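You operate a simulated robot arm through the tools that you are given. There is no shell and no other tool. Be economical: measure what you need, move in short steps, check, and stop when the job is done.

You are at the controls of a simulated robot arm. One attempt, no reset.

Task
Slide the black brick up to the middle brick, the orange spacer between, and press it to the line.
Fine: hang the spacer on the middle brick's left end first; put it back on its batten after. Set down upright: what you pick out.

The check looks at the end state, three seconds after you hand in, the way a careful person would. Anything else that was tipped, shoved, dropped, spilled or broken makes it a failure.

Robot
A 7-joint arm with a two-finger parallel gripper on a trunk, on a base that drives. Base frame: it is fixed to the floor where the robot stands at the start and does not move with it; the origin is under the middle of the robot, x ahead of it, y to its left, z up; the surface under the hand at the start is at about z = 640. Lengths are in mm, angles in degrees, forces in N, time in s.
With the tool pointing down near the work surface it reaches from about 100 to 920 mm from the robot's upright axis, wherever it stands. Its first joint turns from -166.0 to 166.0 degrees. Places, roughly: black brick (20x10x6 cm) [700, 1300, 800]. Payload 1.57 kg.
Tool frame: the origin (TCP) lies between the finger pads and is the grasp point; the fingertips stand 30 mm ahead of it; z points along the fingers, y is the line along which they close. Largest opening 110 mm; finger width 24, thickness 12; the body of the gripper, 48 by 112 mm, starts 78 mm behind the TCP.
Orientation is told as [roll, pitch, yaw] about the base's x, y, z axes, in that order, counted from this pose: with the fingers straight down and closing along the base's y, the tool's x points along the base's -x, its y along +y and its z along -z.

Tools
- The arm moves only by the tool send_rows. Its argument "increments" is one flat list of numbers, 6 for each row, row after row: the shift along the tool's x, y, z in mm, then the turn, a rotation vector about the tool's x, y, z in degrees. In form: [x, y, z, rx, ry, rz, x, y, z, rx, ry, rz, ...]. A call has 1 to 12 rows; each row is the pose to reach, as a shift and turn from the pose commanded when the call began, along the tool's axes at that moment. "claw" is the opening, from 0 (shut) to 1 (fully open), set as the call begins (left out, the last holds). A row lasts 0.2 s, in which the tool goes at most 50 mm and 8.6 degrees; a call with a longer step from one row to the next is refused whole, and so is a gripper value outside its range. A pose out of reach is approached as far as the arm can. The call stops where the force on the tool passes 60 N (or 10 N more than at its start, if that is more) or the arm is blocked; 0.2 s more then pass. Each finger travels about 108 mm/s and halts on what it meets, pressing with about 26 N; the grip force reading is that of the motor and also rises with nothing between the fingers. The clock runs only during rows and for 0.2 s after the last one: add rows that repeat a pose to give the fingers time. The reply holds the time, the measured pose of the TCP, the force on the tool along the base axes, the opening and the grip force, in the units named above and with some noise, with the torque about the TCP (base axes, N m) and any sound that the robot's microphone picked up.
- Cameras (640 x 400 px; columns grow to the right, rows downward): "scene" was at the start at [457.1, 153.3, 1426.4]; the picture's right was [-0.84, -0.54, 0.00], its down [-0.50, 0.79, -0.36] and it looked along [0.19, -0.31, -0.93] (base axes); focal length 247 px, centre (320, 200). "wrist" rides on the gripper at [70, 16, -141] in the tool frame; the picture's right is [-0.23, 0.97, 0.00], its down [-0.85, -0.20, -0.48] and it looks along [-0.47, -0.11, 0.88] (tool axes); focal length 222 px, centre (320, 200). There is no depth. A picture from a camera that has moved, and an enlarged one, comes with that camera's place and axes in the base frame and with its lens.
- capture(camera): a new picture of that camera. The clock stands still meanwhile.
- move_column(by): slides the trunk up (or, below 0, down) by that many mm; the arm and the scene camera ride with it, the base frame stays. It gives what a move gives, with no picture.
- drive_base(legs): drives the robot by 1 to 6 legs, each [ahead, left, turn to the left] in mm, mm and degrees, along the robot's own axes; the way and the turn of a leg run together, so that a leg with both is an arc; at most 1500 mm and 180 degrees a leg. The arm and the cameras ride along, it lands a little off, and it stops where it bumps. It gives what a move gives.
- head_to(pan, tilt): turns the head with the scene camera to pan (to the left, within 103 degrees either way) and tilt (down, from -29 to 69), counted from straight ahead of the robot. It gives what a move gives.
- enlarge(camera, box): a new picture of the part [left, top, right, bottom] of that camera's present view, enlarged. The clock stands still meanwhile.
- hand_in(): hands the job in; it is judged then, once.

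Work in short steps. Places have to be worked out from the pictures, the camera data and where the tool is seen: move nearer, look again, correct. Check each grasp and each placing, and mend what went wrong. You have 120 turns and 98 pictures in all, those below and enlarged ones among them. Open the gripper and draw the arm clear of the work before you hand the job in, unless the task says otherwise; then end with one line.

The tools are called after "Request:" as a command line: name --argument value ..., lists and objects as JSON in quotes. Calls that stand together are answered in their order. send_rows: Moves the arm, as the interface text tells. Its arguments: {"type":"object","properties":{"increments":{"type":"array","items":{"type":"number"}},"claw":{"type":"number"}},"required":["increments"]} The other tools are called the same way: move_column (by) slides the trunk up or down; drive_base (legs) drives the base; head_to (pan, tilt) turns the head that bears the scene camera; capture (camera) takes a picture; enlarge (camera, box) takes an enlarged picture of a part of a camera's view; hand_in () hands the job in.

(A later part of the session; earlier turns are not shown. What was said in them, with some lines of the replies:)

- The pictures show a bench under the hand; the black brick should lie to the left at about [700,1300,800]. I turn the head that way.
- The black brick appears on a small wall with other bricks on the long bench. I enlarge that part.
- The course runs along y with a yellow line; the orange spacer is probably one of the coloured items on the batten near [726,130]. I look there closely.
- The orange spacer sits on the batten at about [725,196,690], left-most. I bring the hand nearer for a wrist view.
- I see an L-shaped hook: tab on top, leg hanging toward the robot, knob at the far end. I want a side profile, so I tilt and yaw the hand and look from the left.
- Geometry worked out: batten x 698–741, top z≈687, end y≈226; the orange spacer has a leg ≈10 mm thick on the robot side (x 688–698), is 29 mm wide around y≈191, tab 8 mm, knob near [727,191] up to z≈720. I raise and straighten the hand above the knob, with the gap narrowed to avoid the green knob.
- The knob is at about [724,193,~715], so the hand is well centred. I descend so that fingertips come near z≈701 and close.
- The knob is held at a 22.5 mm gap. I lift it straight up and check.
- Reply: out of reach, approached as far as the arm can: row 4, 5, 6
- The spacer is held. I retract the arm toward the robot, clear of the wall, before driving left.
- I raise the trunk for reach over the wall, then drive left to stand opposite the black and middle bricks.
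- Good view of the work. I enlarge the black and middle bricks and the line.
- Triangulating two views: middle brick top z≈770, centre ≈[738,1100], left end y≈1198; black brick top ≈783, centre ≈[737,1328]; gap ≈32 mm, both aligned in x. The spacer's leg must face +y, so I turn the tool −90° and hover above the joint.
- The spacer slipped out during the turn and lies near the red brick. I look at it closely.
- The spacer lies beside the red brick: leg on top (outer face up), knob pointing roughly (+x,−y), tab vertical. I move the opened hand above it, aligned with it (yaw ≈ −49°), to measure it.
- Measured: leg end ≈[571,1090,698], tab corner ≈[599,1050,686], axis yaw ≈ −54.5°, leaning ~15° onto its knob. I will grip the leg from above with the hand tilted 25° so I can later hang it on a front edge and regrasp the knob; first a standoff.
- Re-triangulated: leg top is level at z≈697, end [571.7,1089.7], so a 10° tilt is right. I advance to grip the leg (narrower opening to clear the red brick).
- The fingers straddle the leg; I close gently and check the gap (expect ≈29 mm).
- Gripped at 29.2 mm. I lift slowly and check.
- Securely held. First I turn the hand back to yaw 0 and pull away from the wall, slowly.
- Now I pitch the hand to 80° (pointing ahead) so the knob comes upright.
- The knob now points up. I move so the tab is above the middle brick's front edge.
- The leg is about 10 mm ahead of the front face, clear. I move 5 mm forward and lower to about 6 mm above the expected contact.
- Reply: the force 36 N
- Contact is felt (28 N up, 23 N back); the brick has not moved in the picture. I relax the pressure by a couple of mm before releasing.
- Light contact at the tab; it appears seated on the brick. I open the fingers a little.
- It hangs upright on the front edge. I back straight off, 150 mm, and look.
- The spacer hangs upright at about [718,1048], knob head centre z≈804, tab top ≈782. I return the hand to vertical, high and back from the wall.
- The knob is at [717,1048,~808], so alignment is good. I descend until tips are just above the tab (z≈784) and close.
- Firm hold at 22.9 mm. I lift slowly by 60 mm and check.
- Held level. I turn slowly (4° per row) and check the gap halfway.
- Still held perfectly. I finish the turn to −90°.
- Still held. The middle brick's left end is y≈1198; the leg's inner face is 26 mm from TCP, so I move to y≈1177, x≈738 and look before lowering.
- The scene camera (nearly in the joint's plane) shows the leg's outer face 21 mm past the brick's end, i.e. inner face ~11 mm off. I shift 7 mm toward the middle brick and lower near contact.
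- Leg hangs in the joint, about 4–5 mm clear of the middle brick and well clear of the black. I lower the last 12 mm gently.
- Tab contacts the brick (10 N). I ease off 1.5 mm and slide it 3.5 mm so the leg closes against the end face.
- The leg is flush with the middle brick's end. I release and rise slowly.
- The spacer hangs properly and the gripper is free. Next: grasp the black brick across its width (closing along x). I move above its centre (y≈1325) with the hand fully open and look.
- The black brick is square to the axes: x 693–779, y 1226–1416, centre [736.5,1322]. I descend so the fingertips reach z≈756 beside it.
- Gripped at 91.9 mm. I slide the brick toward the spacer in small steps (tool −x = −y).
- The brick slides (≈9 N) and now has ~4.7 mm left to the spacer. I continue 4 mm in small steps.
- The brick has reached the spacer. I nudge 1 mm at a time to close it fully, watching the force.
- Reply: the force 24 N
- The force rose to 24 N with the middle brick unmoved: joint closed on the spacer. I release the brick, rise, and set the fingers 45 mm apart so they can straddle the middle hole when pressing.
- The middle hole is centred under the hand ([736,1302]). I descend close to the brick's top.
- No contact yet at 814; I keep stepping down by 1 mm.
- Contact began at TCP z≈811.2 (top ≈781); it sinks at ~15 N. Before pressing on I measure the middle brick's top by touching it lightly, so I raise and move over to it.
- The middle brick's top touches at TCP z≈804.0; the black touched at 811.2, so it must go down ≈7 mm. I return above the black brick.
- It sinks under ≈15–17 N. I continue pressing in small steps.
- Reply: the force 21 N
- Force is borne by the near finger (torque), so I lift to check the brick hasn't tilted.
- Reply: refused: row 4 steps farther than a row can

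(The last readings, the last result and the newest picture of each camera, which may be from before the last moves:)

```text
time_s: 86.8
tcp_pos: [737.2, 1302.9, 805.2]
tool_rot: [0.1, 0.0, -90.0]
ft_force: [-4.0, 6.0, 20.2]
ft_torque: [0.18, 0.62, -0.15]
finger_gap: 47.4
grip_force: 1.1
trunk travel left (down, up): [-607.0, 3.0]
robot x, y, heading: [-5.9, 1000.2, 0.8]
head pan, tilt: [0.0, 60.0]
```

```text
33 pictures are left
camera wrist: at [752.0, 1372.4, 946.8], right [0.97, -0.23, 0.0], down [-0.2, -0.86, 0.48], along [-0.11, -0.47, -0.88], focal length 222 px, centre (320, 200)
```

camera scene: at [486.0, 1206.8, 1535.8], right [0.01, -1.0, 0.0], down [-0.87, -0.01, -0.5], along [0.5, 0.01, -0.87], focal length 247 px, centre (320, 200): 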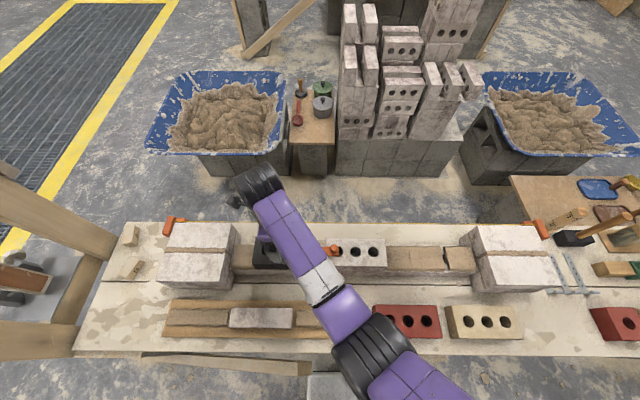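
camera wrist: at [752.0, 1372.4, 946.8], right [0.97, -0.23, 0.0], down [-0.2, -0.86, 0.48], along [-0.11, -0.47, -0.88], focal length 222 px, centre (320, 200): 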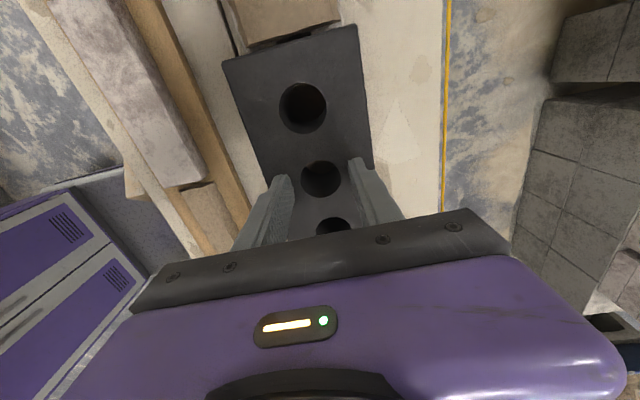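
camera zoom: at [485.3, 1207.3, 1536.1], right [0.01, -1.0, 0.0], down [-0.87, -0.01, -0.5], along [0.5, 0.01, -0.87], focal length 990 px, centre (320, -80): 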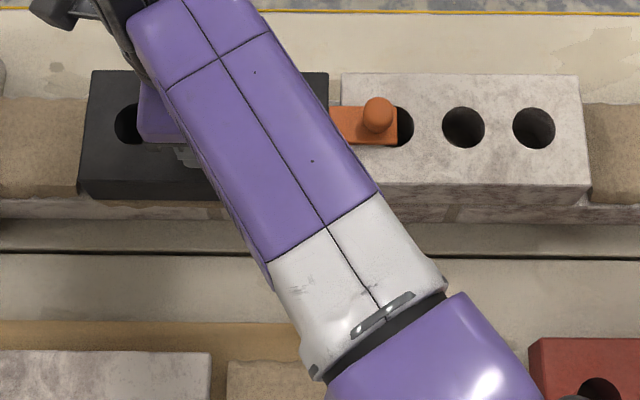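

The move was refused; I lift in proper steps and draw the arm aside to see the bricks.

Request:
send_rows --increments '[0, 0, -15, 0, 0, 0, 0, 0, -45, 0, 0, 0, 0, 0, -80, 0, 0, 0, 40, 0, -80, 0, 0, 0, 80, 0, -80, 0, 0, 0, 120, 0, -80, 0, 0, 0, 150, 0, -80, 0, 0, 0]' --claw 0.0

Request:
enlarge --camera "wrist" --box '[220, 110, 420, 235]'

Request:
enlarge --camera "scene" --box '[240, 215, 400, 315]'

```text
time_s: 88.4
tcp_pos: [736.6, 1448.4, 883.8]
tool_rot: [0.0, -0.1, -90.1]
ft_force: [0.7, 0.3, 0.2]
ft_torque: [-0.04, 0.01, 0.01]
finger_gap: 0.0
grip_force: 21.2
trunk travel left (down, up): [-607.0, 3.0]
robot x, y, heading: [-7.7, 1000.3, 0.5]
head pan, tilt: [0.0, 60.0]
```

```text
3.20 times, centred on (320, 172) of wrist
camera zoom: at [752.9, 1519.9, 1024.9], right [0.97, -0.23, 0.0], down [-0.2, -0.85, 0.48], along [-0.11, -0.47, -0.88], focal length 711 px, centre (320, 288)
```

zoom: 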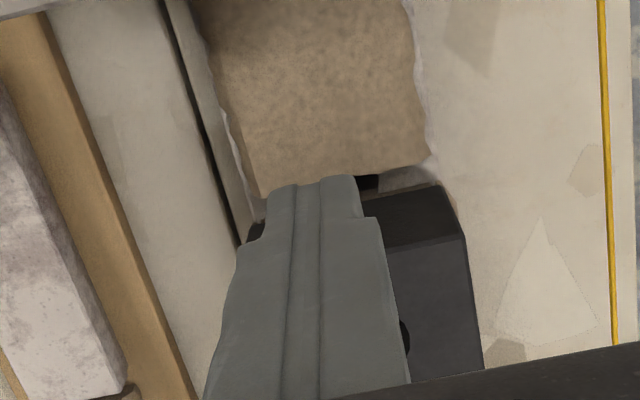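

```text
4.00 times, centred on (320, 265) of scene
camera zoom: at [486.0, 1206.8, 1535.8], right [0.01, -1.0, 0.0], down [-0.87, -0.01, -0.5], along [0.5, 0.01, -0.87], focal length 990 px, centre (320, -60)
```

zoom: 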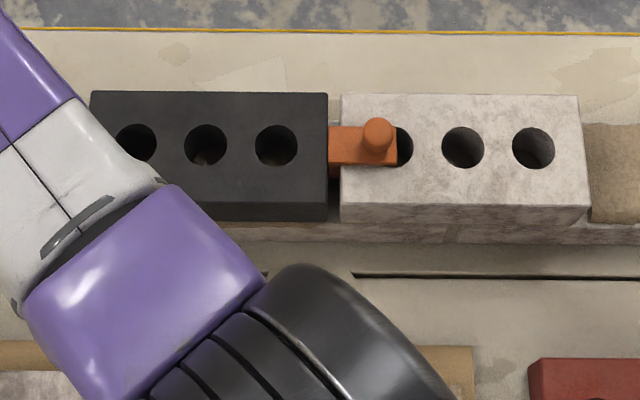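

Nearly flush and looks level. I finish with closed fingers on the webs between the holes, beginning with the right web (y≈1275).

Request:
send_rows --increments '[-40, 0, 0, 0, 0, 0, -85, 0, 0, 0, 0, 0, -130, 0, 0, 0, 0, 0, -173, 0, 0, 0, 0, 0, -173, 0, 30, 0, 0, 0, -173, 0, 55, 0, 0, 0, -173, 0, 72, 0, 0, 0, -173, 0, 77, 0, 0, 0]'

Request:
send_rows --increments '[0, 0, 1, 0, 0, 0, 0, 0, 1, 0, 0, 0]'

Request:
send_rows --increments '[0, 0, 1, 0, 0, 0, 0, 0, 1, 0, 0, 0]'

```text
time_s: 90.2
tcp_pos: [736.0, 1278.5, 808.3]
tool_rot: [-0.1, 0.0, -89.9]
ft_force: [-0.5, -0.2, -0.4]
ft_torque: [0.0, 0.04, -0.02]
finger_gap: 0.0
grip_force: 21.3
trunk travel left (down, up): [-607.0, 3.0]
robot x, y, heading: [-6.5, 999.3, 0.5]
head pan, tilt: [0.0, 60.0]
```

```text
time_s: 90.8
tcp_pos: [735.1, 1278.7, 807.2]
tool_rot: [0.1, 0.0, -90.0]
ft_force: [-0.2, -0.3, 0.5]
ft_torque: [-0.01, 0.01, -0.01]
finger_gap: 0.1
grip_force: 20.6
trunk travel left (down, up): [-607.0, 3.0]
robot x, y, heading: [-4.3, 997.3, 0.6]
head pan, tilt: [0.0, 60.0]
```

```text
time_s: 91.4
tcp_pos: [734.2, 1278.8, 804.0]
tool_rot: [0.0, -0.1, -90.0]
ft_force: [-0.3, 0.4, 0.5]
ft_torque: [0.0, -0.02, -0.03]
finger_gap: 0.0
grip_force: 21.8
trunk travel left (down, up): [-607.0, 3.0]
robot x, y, heading: [-2.0, 997.1, 0.4]
head pan, tilt: [0.0, 60.0]
```

Request:
send_rows --increments '[0, 0, 0.7, 0, 0, 0, 0, 0, 0.7, 0, 0, 0]'

Request:
send_rows --increments '[0, 0, 0.7, 0, 0, 0, 0, 0, 0.7, 0, 0, 0]'

```text
time_s: 92.0
tcp_pos: [736.3, 1278.7, 804.7]
tool_rot: [0.0, 0.0, -90.0]
ft_force: [-4.8, -1.5, 8.5]
ft_torque: [-0.03, 0.14, -0.01]
finger_gap: 0.0
grip_force: 21.5
trunk travel left (down, up): [-607.0, 3.0]
robot x, y, heading: [-3.9, 1001.5, 0.8]
head pan, tilt: [0.0, 60.0]
```

```text
time_s: 92.6
tcp_pos: [736.5, 1277.5, 804.0]
tool_rot: [0.0, -0.1, -90.1]
ft_force: [-10.5, -1.8, 17.1]
ft_torque: [-0.03, 0.35, 0.02]
finger_gap: 0.1
grip_force: 21.6
trunk travel left (down, up): [-607.0, 3.0]
robot x, y, heading: [-6.4, 998.8, 0.9]
head pan, tilt: [0.0, 60.0]
```

Right web contact was ≈1 mm above the middle brick's level. I press 0.8 mm more here, then do the left web.

Request:
send_rows --increments '[0, 0, 0.5, 0, 0, 0, 0, 0, 0.8, 0, 0, 0]'

Request:
send_rows --increments '[0, 0, -6, 0, 0, 0, 0, 0, -12, 0, 0, 0, 25, 0, -12, 0, 0, 0, 52, 0, -12, 0, 0, 0, 52, 0, -5, 0, 0, 0, 52, 0, -1.5, 0, 0, 0, 52, 0, -1.5, 0, 0, 0]'

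Request:
send_rows --increments '[0, 0, 0.7, 0, 0, 0, 0, 0, 0.7, 0, 0, 0]'

```text
time_s: 93.2
tcp_pos: [736.0, 1278.1, 803.6]
tool_rot: [-0.1, 0.0, -89.9]
ft_force: [-13.5, -3.1, 23.1]
ft_torque: [-0.02, 0.4, 0.07]
finger_gap: 0.1
grip_force: 21.4
trunk travel left (down, up): [-607.0, 3.0]
robot x, y, heading: [-6.8, 1002.3, 0.5]
head pan, tilt: [0.0, 60.0]
```

```text
time_s: 94.8
tcp_pos: [737.7, 1331.0, 803.6]
tool_rot: [0.0, -0.1, -90.1]
ft_force: [-1.1, -0.3, 0.5]
ft_torque: [0.0, 0.01, 0.0]
finger_gap: 0.0
grip_force: 21.3
trunk travel left (down, up): [-607.0, 3.0]
robot x, y, heading: [-6.3, 1003.7, 0.8]
head pan, tilt: [0.0, 60.0]
```

```text
time_s: 95.4
tcp_pos: [737.4, 1331.2, 804.0]
tool_rot: [0.1, 0.0, -90.0]
ft_force: [-0.1, -0.3, 4.0]
ft_torque: [-0.04, 0.01, 0.02]
finger_gap: 0.0
grip_force: 21.3
trunk travel left (down, up): [-607.0, 3.0]
robot x, y, heading: [-6.1, 1001.0, 0.7]
head pan, tilt: [0.0, 60.0]
```

The left web now touches at ≈804.0, the middle brick's level. I re-check the right web.

Request:
send_rows --increments '[0, 0, -6, 0, 0, 0, 0, 0, -12, 0, 0, 0, -25, 0, -12, 0, 0, 0, -52, 0, -12, 0, 0, 0, -52, 0, -5, 0, 0, 0, -52, 0, -0.7, 0, 0, 0, -52, 0, -0.7, 0, 0, 0]'

Request:
send_rows --increments '[0, 0, 0.7, 0, 0, 0, 0, 0, 0.7, 0, 0, 0]'

```text
time_s: 97.0
tcp_pos: [736.7, 1277.4, 805.7]
tool_rot: [0.1, 0.0, -90.0]
ft_force: [-1.0, -0.1, 0.0]
ft_torque: [-0.01, 0.03, 0.0]
finger_gap: 0.1
grip_force: 21.2
trunk travel left (down, up): [-607.0, 3.0]
robot x, y, heading: [-2.9, 1002.1, 0.3]
head pan, tilt: [0.0, 60.0]
```

```text
time_s: 97.6
tcp_pos: [736.2, 1278.6, 804.0]
tool_rot: [0.0, 0.0, -89.9]
ft_force: [-0.8, -0.6, 0.0]
ft_torque: [0.01, 0.02, 0.01]
finger_gap: 0.0
grip_force: 21.0
trunk travel left (down, up): [-607.0, 3.0]
robot x, y, heading: [-6.3, 1001.5, 0.9]
head pan, tilt: [0.0, 60.0]
```

Flush with the middle brick within ~0.5 mm. To verify against the line itself I take a level view from the front: first raise, retreat and turn to yaw 0.

Request:
send_rows --increments '[0, 0, -45, 0, 0, 0, -7, -22, -85, 0, 0, -8, -14, -44, -85, 0, 0, -16, -21, -66, -85, 0, 0, -24, -28, -88, -85, 0, 0, -32, -35, -110, -85, 0, 0, -40, -42, -132, -85, 0, 0, -48, -49, -154, -85, 0, 0, -56, -56, -176, -85, 0, 0, -64, -63, -198, -85, 0, 0, -72, -70, -220, -85, 0, 0, -80, -78, -236, -85, 0, 0, -88]'

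Request:
enlarge --camera "scene" --box '[240, 215, 400, 315]'

```text
time_s: 100.2
tcp_pos: [502.1, 1200.5, 889.5]
tool_rot: [0.1, 0.1, -1.9]
ft_force: [0.2, -0.6, -0.1]
ft_torque: [0.02, 0.0, 0.04]
finger_gap: 0.1
grip_force: 20.6
trunk travel left (down, up): [-607.0, 3.0]
robot x, y, heading: [-1.3, 1000.2, 0.7]
head pan, tilt: [0.0, 60.0]
```

```text
4.00 times, centred on (320, 265) of scene
camera zoom: at [486.1, 1207.4, 1535.8], right [0.01, -1.0, 0.0], down [-0.87, -0.01, -0.5], along [0.5, 0.01, -0.87], focal length 990 px, centre (320, -60)
```

zoom: 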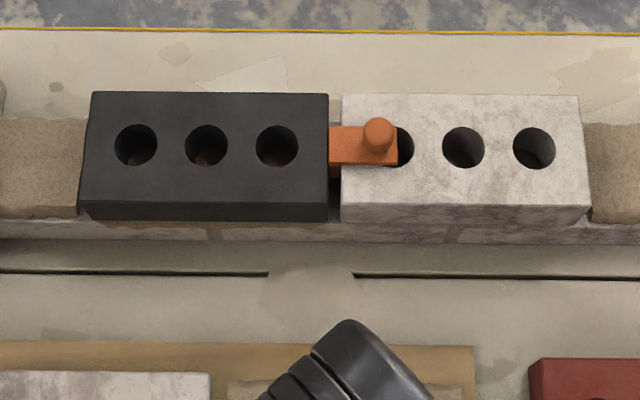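

Request:
send_rows --increments '[-15, 0, 10, 0, -7.75, 0, -30, 0, 22, 0, -15.5, 0, -46, 0, 35, 0, -23.25, 0, -62, 0, 50, 0, -31, 0, -78, 0, 63, 0, -38.75, 0, -94, 0, 77, 0, -46.5, 0, -110, 0, 90, 0, -54.25, 0, -125, 0, 103, 0, -62, 0]'

Request:
capture --camera "wrist"

Request:
enlarge --camera "wrist" --box '[240, 140, 400, 240]'

```text
time_s: 102.0
tcp_pos: [624.4, 1196.2, 785.5]
tool_rot: [0.0, -62.1, -1.9]
ft_force: [-0.3, 0.0, 0.2]
ft_torque: [0.01, 0.0, 0.0]
finger_gap: 0.2
grip_force: 21.1
trunk travel left (down, up): [-607.0, 3.0]
robot x, y, heading: [-4.7, 1003.6, 0.7]
head pan, tilt: [0.0, 60.0]
```

```text
29 pictures are left
camera wrist: at [467.1, 1217.7, 790.9], right [0.14, 0.97, 0.2], down [-0.03, -0.2, 0.98], along [0.99, -0.14, 0.0], focal length 222 px, centre (320, 200)
```

wrist: 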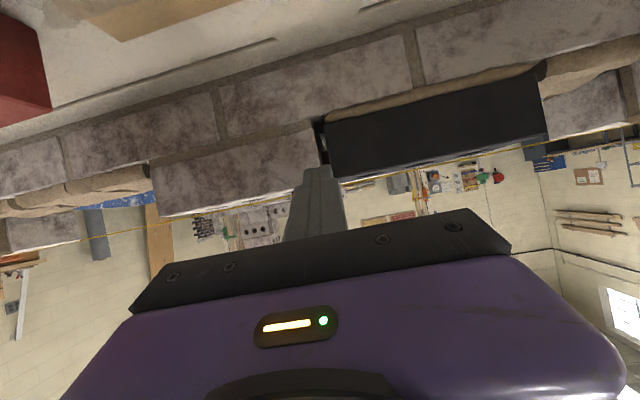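

```text
4.00 times, centred on (320, 190) of wrist
camera zoom: at [467.1, 1217.7, 790.9], right [0.14, 0.97, 0.2], down [-0.03, -0.2, 0.98], along [0.99, -0.14, 0.0], focal length 888 px, centre (320, 240)
```

zoom: 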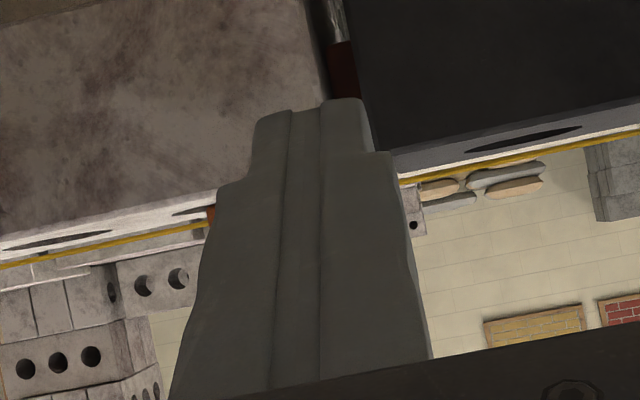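

The line appears at practically the same height as both tops. I zoom in on both sides to quantify.

Request:
enlarge --camera "wrist" --box '[360, 160, 424, 200]'

Request:
enlarge --camera "wrist" --box '[230, 180, 294, 220]'

```text
10.00 times, centred on (392, 180) of wrist
camera zoom: at [467.1, 1217.7, 790.9], right [0.14, 0.97, 0.2], down [-0.03, -0.2, 0.98], along [0.99, -0.14, 0.0], focal length 2221 px, centre (-400, 400)
```

zoom: 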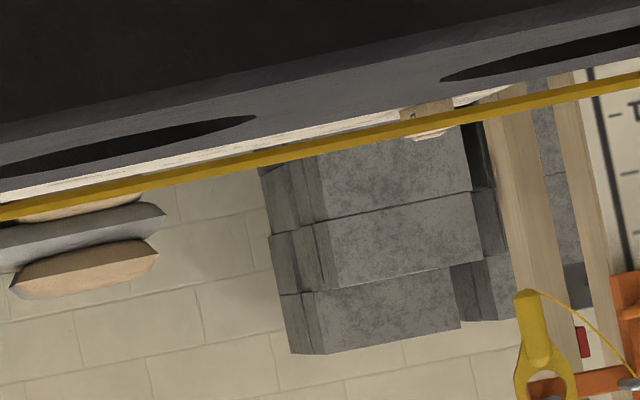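

```text
10.00 times, centred on (262, 200) of wrist
camera zoom: at [467.1, 1217.7, 790.9], right [0.14, 0.97, 0.2], down [-0.03, -0.2, 0.98], along [0.99, -0.14, 0.0], focal length 2221 px, centre (900, 200)
```

zoom: 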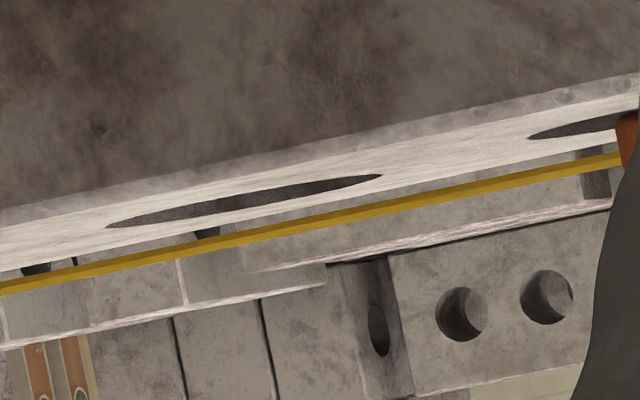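

The line lies at the black brick's top within about 0.5 mm, and likewise for the middle brick, so the pressing is complete. Now I bring the hand back to vertical to fetch the spacer.

Request:
send_rows --increments '[-15, 0, -15, 0, 0, 0, -30, 0, -40, 0, 7.75, 0, -45, 0, -60, 0, 15.5, 0, -60, 0, -80, 0, 23.25, 0, -75, 0, -100, 0, 31, 0, -90, 0, -115, 0, 38.75, 0, -105, 0, -130, 0, 46.5, 0, -125, 0, -140, 0, 54.25, 0, -145, 0, -145, 0, 62, 0]' --claw 0.42

```text
time_s: 104.2
tcp_pos: [495.4, 1243.1, 961.8]
tool_rot: [-1.6, -1.4, 11.5]
ft_force: [-1.0, 0.0, -0.1]
ft_torque: [-0.04, -0.07, 0.0]
finger_gap: 46.3
grip_force: 0.1
out of reach, approached as far as the arm can: row 8, 9
trunk travel left (down, up): [-607.0, 3.0]
robot x, y, heading: [-5.5, 998.2, 0.6]
head pan, tilt: [0.0, 60.0]
stopped in row 9: the arm was blocked; the commanded pose is now the measured one
```

The arm was blocked near a joint limit; nothing touched. I straighten the tool and move forward to an easier place above the bench.

Request:
send_rows --increments '[-22, -24, 14, -0.4, 0.35, 2.9, -44, -48, 28, -0.8, 0.7, 5.8, -66, -72, 43, -1.2, 1.05, 8.6, -87.6, -96.4, 57, -1.6, 1.4, 11.5]'

```text
time_s: 105.2
tcp_pos: [602.3, 1162.8, 908.4]
tool_rot: [0.3, -0.2, -0.1]
ft_force: [0.4, 0.7, -0.1]
ft_torque: [-0.05, -0.01, -0.02]
finger_gap: 46.3
grip_force: 0.2
trunk travel left (down, up): [-607.0, 3.0]
robot x, y, heading: [-7.5, 999.7, 0.8]
head pan, tilt: [0.0, 60.0]
```

Request:
send_rows --increments '[-12, 0, 0, 0, 0, 8.2, -24, 0, 0, 0, 0, 16.4, -36, 1, 0, 0, 0, 24.6, -48, 1, 0, 0, 0, 32.8, -61, 1, 0, 0, 0, 41, -73, 1, 1, 0, 0, 49.1, -85, 2, 1, 0, 0, 57.3, -97, 2, 2, 0, 0, 65.5, -110, 2, 2, 0, 0, 73.7, -122, 2, 3, 0, 0, 81.9, -134, 2.6, 3, 0, 0, 90]'

Request:
enlarge --camera "wrist" --box '[200, 50, 440, 200]'

```text
time_s: 107.6
tcp_pos: [738.1, 1165.6, 905.8]
tool_rot: [0.1, 0.3, -90.1]
ft_force: [0.0, -0.2, 0.5]
ft_torque: [0.01, 0.02, 0.01]
finger_gap: 46.4
grip_force: 0.1
trunk travel left (down, up): [-607.0, 3.0]
robot x, y, heading: [-5.9, 1003.3, 0.6]
head pan, tilt: [0.0, 60.0]
```

```text
2.67 times, centred on (320, 125) of wrist
camera zoom: at [753.6, 1235.5, 1047.9], right [0.97, -0.23, 0.0], down [-0.2, -0.86, 0.47], along [-0.11, -0.46, -0.88], focal length 592 px, centre (320, 400)
```

zoom: 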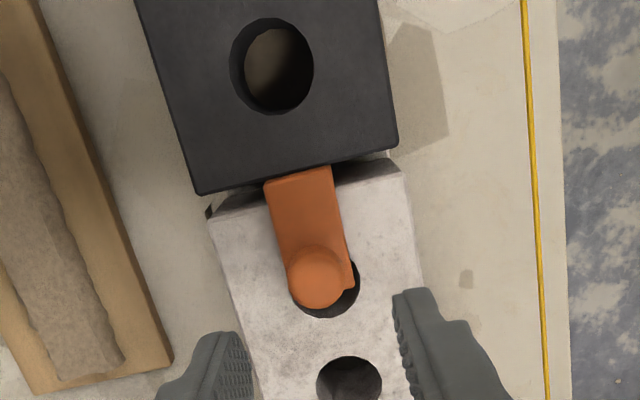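

The knob is at [735,1165]. I descend on it and close.

Request:
send_rows --increments '[-0.8, -2.5, 30, 0, 0, 0, -0.8, -2.5, 60, 0, 0, 0, -0.8, -2.5, 80, 0, 0, 0, -0.8, -2.5, 91.5, 0, 0, 0]'

Request:
send_rows --increments '[0, 0, 0, 0, 0, 0, 0, 0, 0, 0, 0, 0, 0, 0, 0, 0, 0, 0]' --claw 0.0

Request:
enlarge --camera "wrist" --box '[220, 110, 420, 235]'

```text
time_s: 108.6
tcp_pos: [735.4, 1165.6, 814.5]
tool_rot: [0.1, 0.3, -90.0]
ft_force: [-0.3, 0.0, -0.4]
ft_torque: [0.01, -0.01, 0.01]
finger_gap: 46.4
grip_force: 0.0
trunk travel left (down, up): [-607.0, 3.0]
robot x, y, heading: [-6.5, 1002.2, 0.5]
head pan, tilt: [0.0, 60.0]
```

```text
time_s: 109.4
tcp_pos: [736.1, 1165.0, 814.7]
tool_rot: [0.1, 0.2, -90.1]
ft_force: [1.4, 1.6, -0.3]
ft_torque: [0.05, -0.06, -0.02]
finger_gap: 22.2
grip_force: 25.9
trunk travel left (down, up): [-607.0, 3.0]
robot x, y, heading: [-7.4, 1001.6, 0.2]
head pan, tilt: [0.0, 60.0]
```

```text
3.20 times, centred on (320, 172) of wrist
camera zoom: at [751.1, 1235.2, 956.4], right [0.97, -0.23, 0.0], down [-0.2, -0.86, 0.47], along [-0.11, -0.46, -0.88], focal length 711 px, centre (320, 288)
```

zoom: 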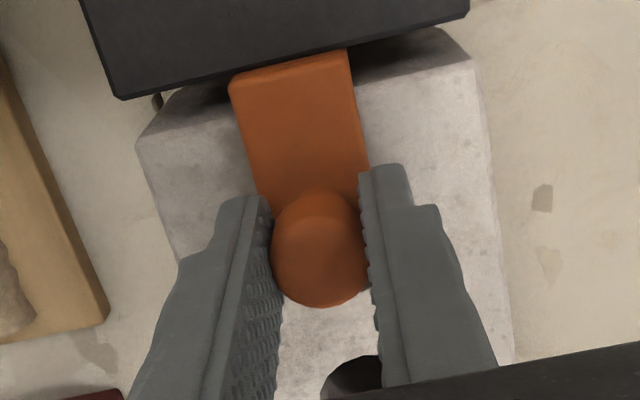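

Gripped at 22.2 mm. I draw it straight up slowly out of the joint.

Request:
send_rows --increments '[0, 0, -2, 0, 0, 0, 0, 0, -5, 0, 0, 0, 0, 0, -9, 0, 0, 0]'

Request:
send_rows --increments '[0, 0, -6, 0, 0, 0, 0, 0, -14, 0, 0, 0, 0, 0, -24, 0, 0, 0, 0, 0, -34, 0, 0, 0, 0, 0, -44, 0, 0, 0, 0, 0, -54, 0, 0, 0]'

Request:
enlarge --camera "wrist" --box '[220, 80, 420, 205]'

```text
time_s: 110.2
tcp_pos: [735.8, 1166.1, 823.5]
tool_rot: [0.1, 0.3, -90.1]
ft_force: [-1.0, 5.6, -3.0]
ft_torque: [0.31, 0.0, 0.02]
finger_gap: 22.5
grip_force: 26.1
trunk travel left (down, up): [-607.0, 3.0]
robot x, y, heading: [-4.5, 1000.2, 0.4]
head pan, tilt: [0.0, 60.0]
```

```text
time_s: 111.6
tcp_pos: [735.2, 1162.7, 877.2]
tool_rot: [0.1, 0.2, -90.2]
ft_force: [0.0, 0.6, -1.4]
ft_torque: [-0.02, 0.01, 0.01]
finger_gap: 22.5
grip_force: 25.9
trunk travel left (down, up): [-607.0, 3.0]
robot x, y, heading: [-7.7, 1001.2, 0.5]
head pan, tilt: [0.0, 60.0]
```

```text
3.20 times, centred on (320, 142) of wrist
camera zoom: at [751.2, 1233.5, 1018.6], right [0.97, -0.23, 0.0], down [-0.2, -0.86, 0.48], along [-0.11, -0.46, -0.88], focal length 711 px, centre (320, 384)
```

zoom: 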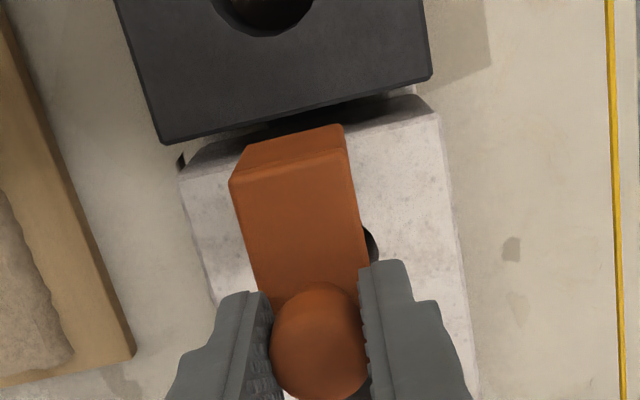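

Free of the joint. I turn slowly back toward yaw 0 over the bricks.

Request:
send_rows --increments '[-4, -1, -1, 0, 0, -3.75, -8, -2, -2, 0, 0, -7.5, -12, -3, -3, 0, 0, -11.25, -16, -4, -4, 0, 0, -15, -20, -5, -5, 0, 0, -18.75, -24, -6, -6, 0, 0, -22.5, -28, -7, -7, 0, 0, -26.25, -32, -8, -8, 0, 0, -30, -36, -9, -9, 0, 0, -33.75, -40, -10, -10, 0, 0, -37.5, -42, -11, -10, 0, 0, -41.25, -44, -12, -10, 0, 0, -45]'

Request:
send_rows --increments '[0, 0, 0, 0, 0, -3.75, 0, 0, 0, 0, 0, -7.5, 0, 0, 0, 0, 0, -11.25, 0, 0, 0, 0, 0, -15, 0, 0, 0, 0, 0, -18.75, 0, 0, 0, 0, 0, -22.5, 0, 0, 0, 0, 0, -26.25, 0, 0, 0, 0, 0, -30, 0, 0, 0, 0, 0, -33.75, 0, 0, 0, 0, 0, -37.5, 0, 0, 0, 0, 0, -41.25, 0, 0, 0, 0, 0, -45]'

Request:
enlarge --camera "wrist" --box '[220, 110, 420, 235]'

```text
time_s: 114.2
tcp_pos: [721.5, 1122.2, 886.8]
tool_rot: [0.2, 0.0, -45.0]
ft_force: [-0.2, 0.4, -0.4]
ft_torque: [-0.03, -0.02, 0.0]
finger_gap: 22.5
grip_force: 26.0
trunk travel left (down, up): [-607.0, 3.0]
robot x, y, heading: [-5.6, 1003.2, 0.5]
head pan, tilt: [0.0, 60.0]
```

```text
time_s: 116.8
tcp_pos: [722.8, 1119.4, 887.5]
tool_rot: [0.2, 0.0, 0.0]
ft_force: [-0.5, -0.1, -0.8]
ft_torque: [0.0, 0.0, -0.04]
finger_gap: 22.6
grip_force: 25.6
trunk travel left (down, up): [-607.0, 3.0]
robot x, y, heading: [-5.4, 999.3, 0.3]
head pan, tilt: [0.0, 60.0]
```

```text
3.20 times, centred on (320, 172) of wrist
camera zoom: at [652.3, 1136.9, 1028.8], right [0.23, 0.97, 0.0], down [0.85, -0.2, 0.48], along [0.47, -0.1, -0.88], focal length 711 px, centre (320, 288)
```

zoom: 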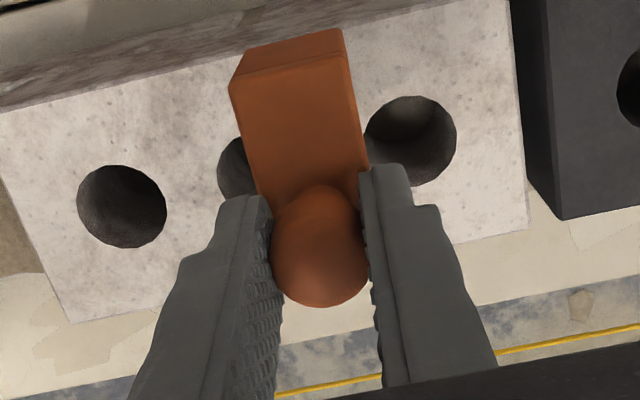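

Held well. I retract toward the robot in gentle steps.

Request:
send_rows --increments '[15, -3, -5, 0, 0, 0, 38, -8, -10, 0, 0, 0, 62, -13, -15, 0, 0, 0, 86, -18, -20, 0, 0, 0, 110, -23, -25, 0, 0, 0, 134, -28, -30, 0, 0, 0, 158, -33, -35, 0, 0, 0, 182, -38, -40, 0, 0, 0, 206, -43, -45, 0, 0, 0, 230, -46, -50, 0, 0, 0, 245, -48, -50, 0, 0, 0, 252, -50, -50, 0, 0, 0]'

Request:
drive_base --legs '[[0, -950, 0]]'

Request:
head_to --pan -10 --tilt 60

Request:
capture --camera "scene"

```text
time_s: 119.4
tcp_pos: [469.9, 1069.5, 936.8]
tool_rot: [0.2, -0.1, 0.1]
ft_force: [0.4, -0.2, -0.3]
ft_torque: [0.01, 0.02, 0.0]
finger_gap: 22.8
grip_force: 25.9
trunk travel left (down, up): [-607.0, 3.0]
robot x, y, heading: [-6.0, 998.9, 0.4]
head pan, tilt: [0.0, 60.0]
```

```text
time_s: 124.3
tcp_pos: [480.5, 124.0, 936.2]
tool_rot: [0.2, 0.0, -0.2]
ft_force: [-0.5, 0.0, -0.7]
ft_torque: [-0.01, -0.01, -0.02]
finger_gap: 22.7
grip_force: 25.6
trunk travel left (down, up): [-607.0, 3.0]
robot x, y, heading: [5.5, 53.2, 0.5]
head pan, tilt: [0.0, 60.0]
```

```text
time_s: 125.0
tcp_pos: [480.3, 123.8, 936.8]
tool_rot: [0.3, 0.0, -0.1]
ft_force: [-0.5, 0.6, -0.5]
ft_torque: [0.03, 0.01, 0.02]
finger_gap: 22.5
grip_force: 25.9
trunk travel left (down, up): [-607.0, 3.0]
robot x, y, heading: [5.3, 56.2, 0.5]
head pan, tilt: [-10.0, 60.0]
```

```text
21 pictures are left
camera scene: at [494.4, 248.7, 1535.8], right [-0.16, -0.99, 0.0], down [-0.85, 0.14, -0.5], along [0.49, -0.08, -0.87], focal length 247 px, centre (320, 200)
```

scene: 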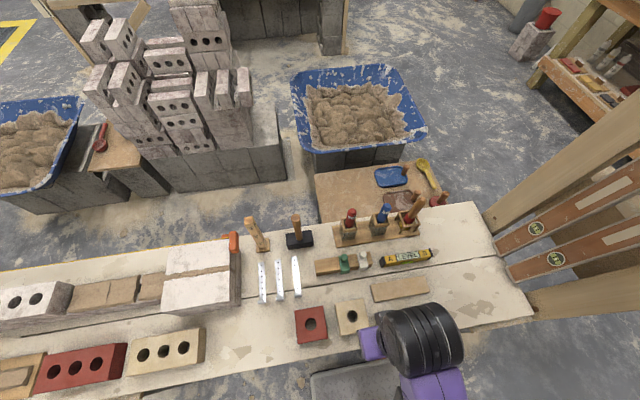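

The batten's left place is free. I move slowly to a hover at [721,193,~800], leg 3 mm ahead of the batten's near face.

Request:
send_rows --increments '[-10, 3, 5, 0, 0, 0, -30, 9, 15, 0, 0, 0, -52, 15, 28, 0, 0, 0, -75, 21, 42, 0, 0, 0, -98, 28, 56, 0, 0, 0, -121, 35, 70, 0, 0, 0, -144, 42, 84, 0, 0, 0, -167, 49, 98, 0, 0, 0, -190, 56, 112, 0, 0, 0, -213, 62, 124, 0, 0, 0, -232, 67, 133, 0, 0, 0, -240.7, 69.2, 137, 0, 0, 0]'

Request:
enlarge --camera "wrist" --box '[200, 70, 440, 220]'

Request:
enlarge --camera "scene" --box '[260, 220, 420, 320]'

```text
time_s: 127.7
tcp_pos: [719.5, 194.6, 800.1]
tool_rot: [0.3, -0.1, 0.0]
ft_force: [-0.5, 0.0, -1.0]
ft_torque: [-0.01, 0.01, 0.0]
finger_gap: 22.5
grip_force: 26.2
trunk travel left (down, up): [-607.0, 3.0]
robot x, y, heading: [6.8, 55.7, 0.5]
head pan, tilt: [-10.0, 60.0]
```

```text
2.67 times, centred on (320, 145) of wrist
camera zoom: at [650.2, 210.0, 942.5], right [0.23, 0.97, 0.0], down [0.85, -0.2, 0.48], along [0.47, -0.11, -0.88], focal length 592 px, centre (320, 347)
```

zoom: 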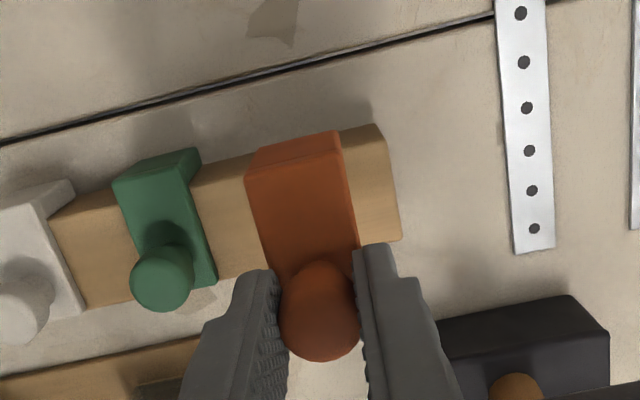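

```text
4.00 times, centred on (340, 270) of scene
camera zoom: at [494.3, 248.7, 1535.8], right [-0.16, -0.99, 0.0], down [-0.85, 0.14, -0.5], along [0.49, -0.08, -0.87], focal length 990 px, centre (240, -80)
```

zoom: 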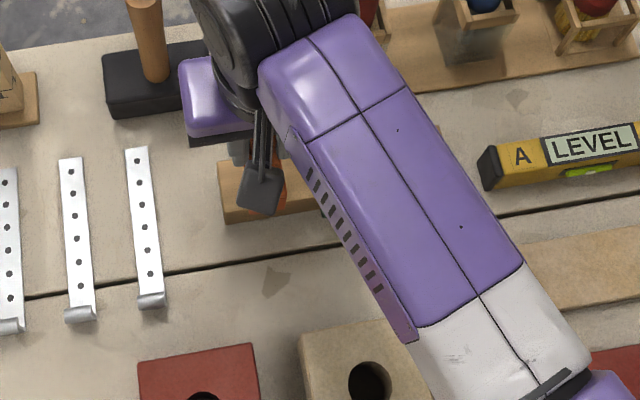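

Leg inner face is ≈4 mm in front of the batten's near face, aligned with the neighbours. I lower to just above contact.

Request:
send_rows --increments '[0, 0, 8, 0, 0, 0, 0, 0, 20, 0, 0, 0, 0, 0, 34, 0, 0, 0, 0, 0, 48, 0, 0, 0, 0, 0, 60, 0, 0, 0, 0, 0, 66, 0, 0, 0]'

Request:
enlarge --camera "wrist" --box '[200, 70, 440, 220]'

```text
time_s: 129.1
tcp_pos: [720.2, 194.4, 734.3]
tool_rot: [0.3, -0.2, -0.2]
ft_force: [0.0, -0.3, -0.8]
ft_torque: [0.03, 0.04, 0.02]
finger_gap: 22.4
grip_force: 26.0
trunk travel left (down, up): [-607.0, 3.0]
robot x, y, heading: [9.2, 56.1, 0.5]
head pan, tilt: [-10.0, 60.0]
```

```text
2.67 times, centred on (320, 145) of wrist
camera zoom: at [650.0, 209.5, 876.0], right [0.23, 0.97, 0.0], down [0.85, -0.2, 0.48], along [0.47, -0.11, -0.88], focal length 592 px, centre (320, 347)
```

zoom: 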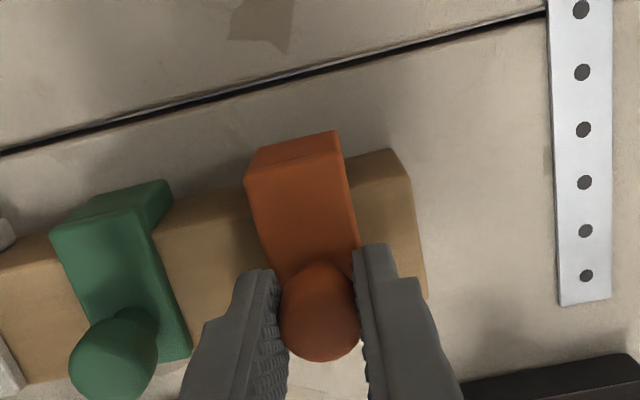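

No contact, leg is in front of the batten. I lower in small steps until the tab touches.

Request:
send_rows --increments '[0, 0, 2, 0, 0, 0, 0, 0, 4, 0, 0, 0]'

Request:
send_rows --increments '[0, 0, 1, 0, 0, 0, 0, 0, 2, 0, 0, 0]'

```text
time_s: 129.7
tcp_pos: [719.5, 192.3, 730.8]
tool_rot: [0.2, -0.1, -0.1]
ft_force: [0.3, 0.1, -0.6]
ft_torque: [-0.02, 0.02, 0.0]
finger_gap: 22.4
grip_force: 26.1
trunk travel left (down, up): [-607.0, 3.0]
robot x, y, heading: [0.6, 54.4, 0.4]
head pan, tilt: [-10.0, 60.0]
```

```text
time_s: 130.2
tcp_pos: [720.7, 193.8, 728.2]
tool_rot: [0.3, -0.1, 0.0]
ft_force: [-2.1, 0.1, 6.1]
ft_torque: [-0.13, 0.27, 0.02]
finger_gap: 22.7
grip_force: 26.6
trunk travel left (down, up): [-607.0, 3.0]
robot x, y, heading: [2.6, 51.0, 0.7]
head pan, tilt: [-10.0, 60.0]
```

Contact at 728. I ease off 0.5 mm, slide 2.5 mm toward the batten to restore its original seat, then release.

Request:
send_rows --increments '[0, 0, -0.5, 0, 0, 0, -1.2, 0, -0.5, 0, 0, 0, -2.5, 0, -0.5, 0, 0, 0]'

Request:
send_rows --increments '[0, 0, 0, 0, 0, 0, 0, 0, 0, 0, 0, 0]' --claw 0.42

Request:
send_rows --increments '[0, 0, -8, 0, 0, 0, 0, 0, -25, 0, 0, 0, 0, 0, -50, 0, 0, 0, 0, 0, -75, 0, 0, 0]'

Request:
enlarge --camera "wrist" --box '[200, 50, 440, 200]'

```text
time_s: 131.1
tcp_pos: [723.5, 192.6, 728.8]
tool_rot: [0.2, -0.1, -0.1]
ft_force: [-0.7, 0.7, -0.5]
ft_torque: [0.02, 0.01, 0.03]
finger_gap: 22.5
grip_force: 26.1
trunk travel left (down, up): [-607.0, 3.0]
robot x, y, heading: [-0.7, 57.7, 0.6]
head pan, tilt: [-10.0, 60.0]
```

```text
time_s: 131.7
tcp_pos: [724.0, 192.2, 728.9]
tool_rot: [0.2, -0.1, -0.1]
ft_force: [-0.1, -0.3, 0.0]
ft_torque: [0.0, -0.02, 0.0]
finger_gap: 46.2
grip_force: 0.0
trunk travel left (down, up): [-607.0, 3.0]
robot x, y, heading: [5.0, 53.2, 0.3]
head pan, tilt: [-10.0, 60.0]
```

```text
time_s: 132.7
tcp_pos: [724.1, 193.7, 805.5]
tool_rot: [0.2, -0.1, 0.1]
ft_force: [-0.2, -0.3, 0.1]
ft_torque: [-0.05, 0.02, -0.02]
finger_gap: 46.1
grip_force: 0.1
trunk travel left (down, up): [-607.0, 3.0]
robot x, y, heading: [1.3, 51.9, 0.5]
head pan, tilt: [-10.0, 60.0]
```

```text
2.67 times, centred on (320, 125) of wrist
camera zoom: at [653.2, 209.8, 947.0], right [0.23, 0.97, 0.0], down [0.85, -0.2, 0.48], along [0.47, -0.11, -0.88], focal length 592 px, centre (320, 400)
```

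zoom: 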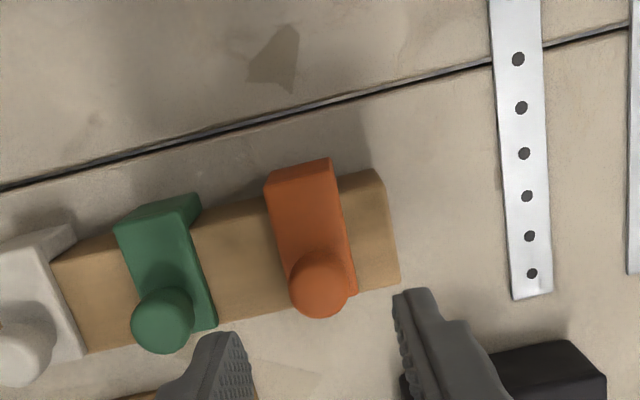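

The orange spacer is back on its batten like its neighbours. I draw the arm clear and check the whole scene, including the wall.

Request:
send_rows --increments '[10, -5, -25, 0, 0, 0, 50, -25, -45, 0, 0, 0, 90, -50, -60, 0, 0, 0, 130, -75, -75, 0, 0, 0, 170, -100, -80, 0, 0, 0, 210, -125, -80, 0, 0, 0, 240, -150, -80, 0, 0, 0]'

Request:
enlarge --camera "scene" --box '[240, 210, 400, 310]'

Request:
head_to --pan 55 --tilt 38

Request:
capture --camera "scene"

```text
time_s: 134.2
tcp_pos: [481.3, 43.7, 884.9]
tool_rot: [0.2, -0.1, 0.0]
ft_force: [0.3, 0.0, -0.8]
ft_torque: [-0.01, 0.04, -0.02]
finger_gap: 46.2
grip_force: 0.1
trunk travel left (down, up): [-607.0, 3.0]
robot x, y, heading: [2.9, 54.5, 0.4]
head pan, tilt: [-10.0, 60.0]
```

```text
4.00 times, centred on (320, 260) of scene
camera zoom: at [494.7, 248.9, 1535.7], right [-0.16, -0.99, 0.0], down [-0.85, 0.14, -0.5], along [0.49, -0.08, -0.87], focal length 990 px, centre (320, -40)
```

zoom: 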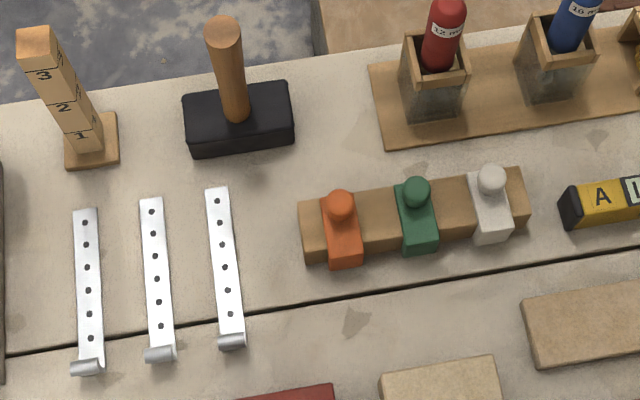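

```text
time_s: 135.6
tcp_pos: [481.9, 45.6, 883.3]
tool_rot: [0.2, -0.1, -0.1]
ft_force: [0.3, -0.3, -0.4]
ft_torque: [0.02, 0.0, 0.01]
finger_gap: 46.3
grip_force: 0.0
trunk travel left (down, up): [-607.0, 3.0]
robot x, y, heading: [3.2, 53.2, 0.4]
head pan, tilt: [55.0, 38.0]
```

```text
15 pictures are left
camera scene: at [477.5, 330.7, 1565.5], right [0.82, -0.57, 0.0], down [-0.35, -0.51, -0.79], along [0.45, 0.65, -0.62], focal length 247 px, centre (320, 200)
```

scene: 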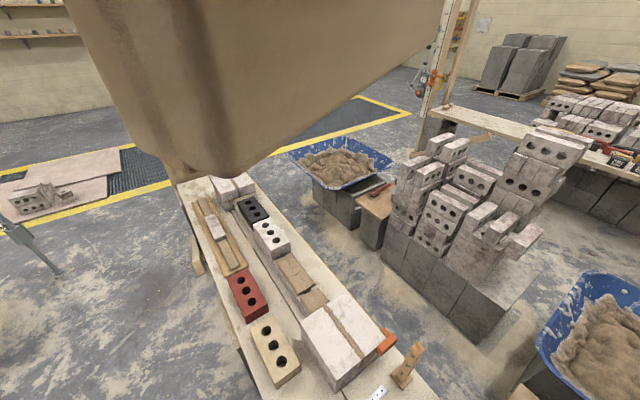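

Tools look undisturbed. I zoom on the bricks for the final check.

Request:
enlarge --camera "scene" --box '[190, 170, 318, 250]'

Request:
head_to --pan 50 --tilt 10

Request:
capture --camera "scene"

```text
5.00 times, centred on (254, 210) of scene
camera zoom: at [477.5, 330.7, 1565.5], right [0.82, -0.57, 0.0], down [-0.35, -0.51, -0.79], along [0.45, 0.65, -0.62], focal length 1237 px, centre (650, 150)
```

zoom: 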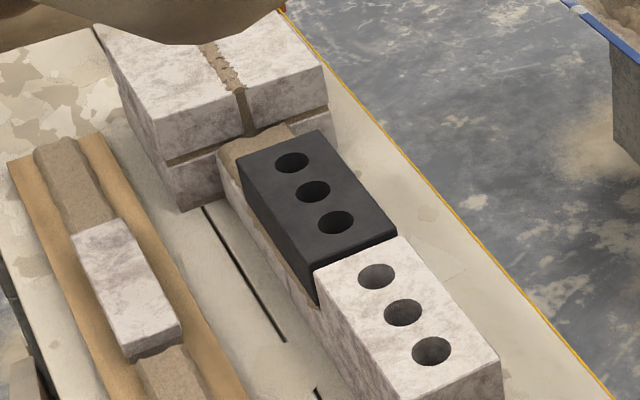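

```text
time_s: 136.5
tcp_pos: [480.4, 45.3, 883.4]
tool_rot: [0.2, -0.1, -0.1]
ft_force: [0.4, -0.7, -0.2]
ft_torque: [-0.01, 0.01, 0.02]
finger_gap: 46.3
grip_force: 0.1
trunk travel left (down, up): [-607.0, 3.0]
robot x, y, heading: [5.0, 53.5, 0.5]
head pan, tilt: [50.0, 10.0]
```

```text
13 pictures are left
camera scene: at [487.7, 331.4, 1610.2], right [0.77, -0.64, 0.0], down [-0.11, -0.13, -0.98], along [0.63, 0.76, -0.17], focal length 247 px, centre (320, 200)
```

scene: 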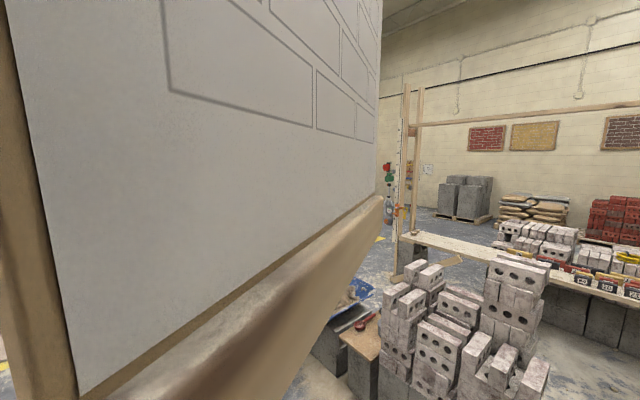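

The object near the camera is only a fixed drawing board. The black brick sits level with the middle brick, joint open and even. I open the gripper fully and hand in.

Request:
send_rows --increments '[0, 0, 0, 0, 0, 0, 0, 0, 0, 0, 0, 0, 0, 0, 0, 0, 0, 0]' --claw 1.0

Request:
hand_in

```text
time_s: 137.3
tcp_pos: [481.2, 45.0, 883.5]
tool_rot: [0.2, -0.1, 0.0]
ft_force: [0.3, -0.9, 0.1]
ft_torque: [0.02, 0.02, -0.02]
finger_gap: 110.0
grip_force: 0.0
trunk travel left (down, up): [-607.0, 3.0]
robot x, y, heading: [1.2, 56.1, 0.6]
head pan, tilt: [50.0, 10.0]
```

```text
The job is handed in.
```

The black brick is up against the middle brick with the spacer's joint between them, pressed to within about 0.5 mm of the line, and the orange spacer is back upright on its batten. I dropped the spacer once on the way, onto the bench beside the red brick; I picked it up again and saw nothing else disturbed.
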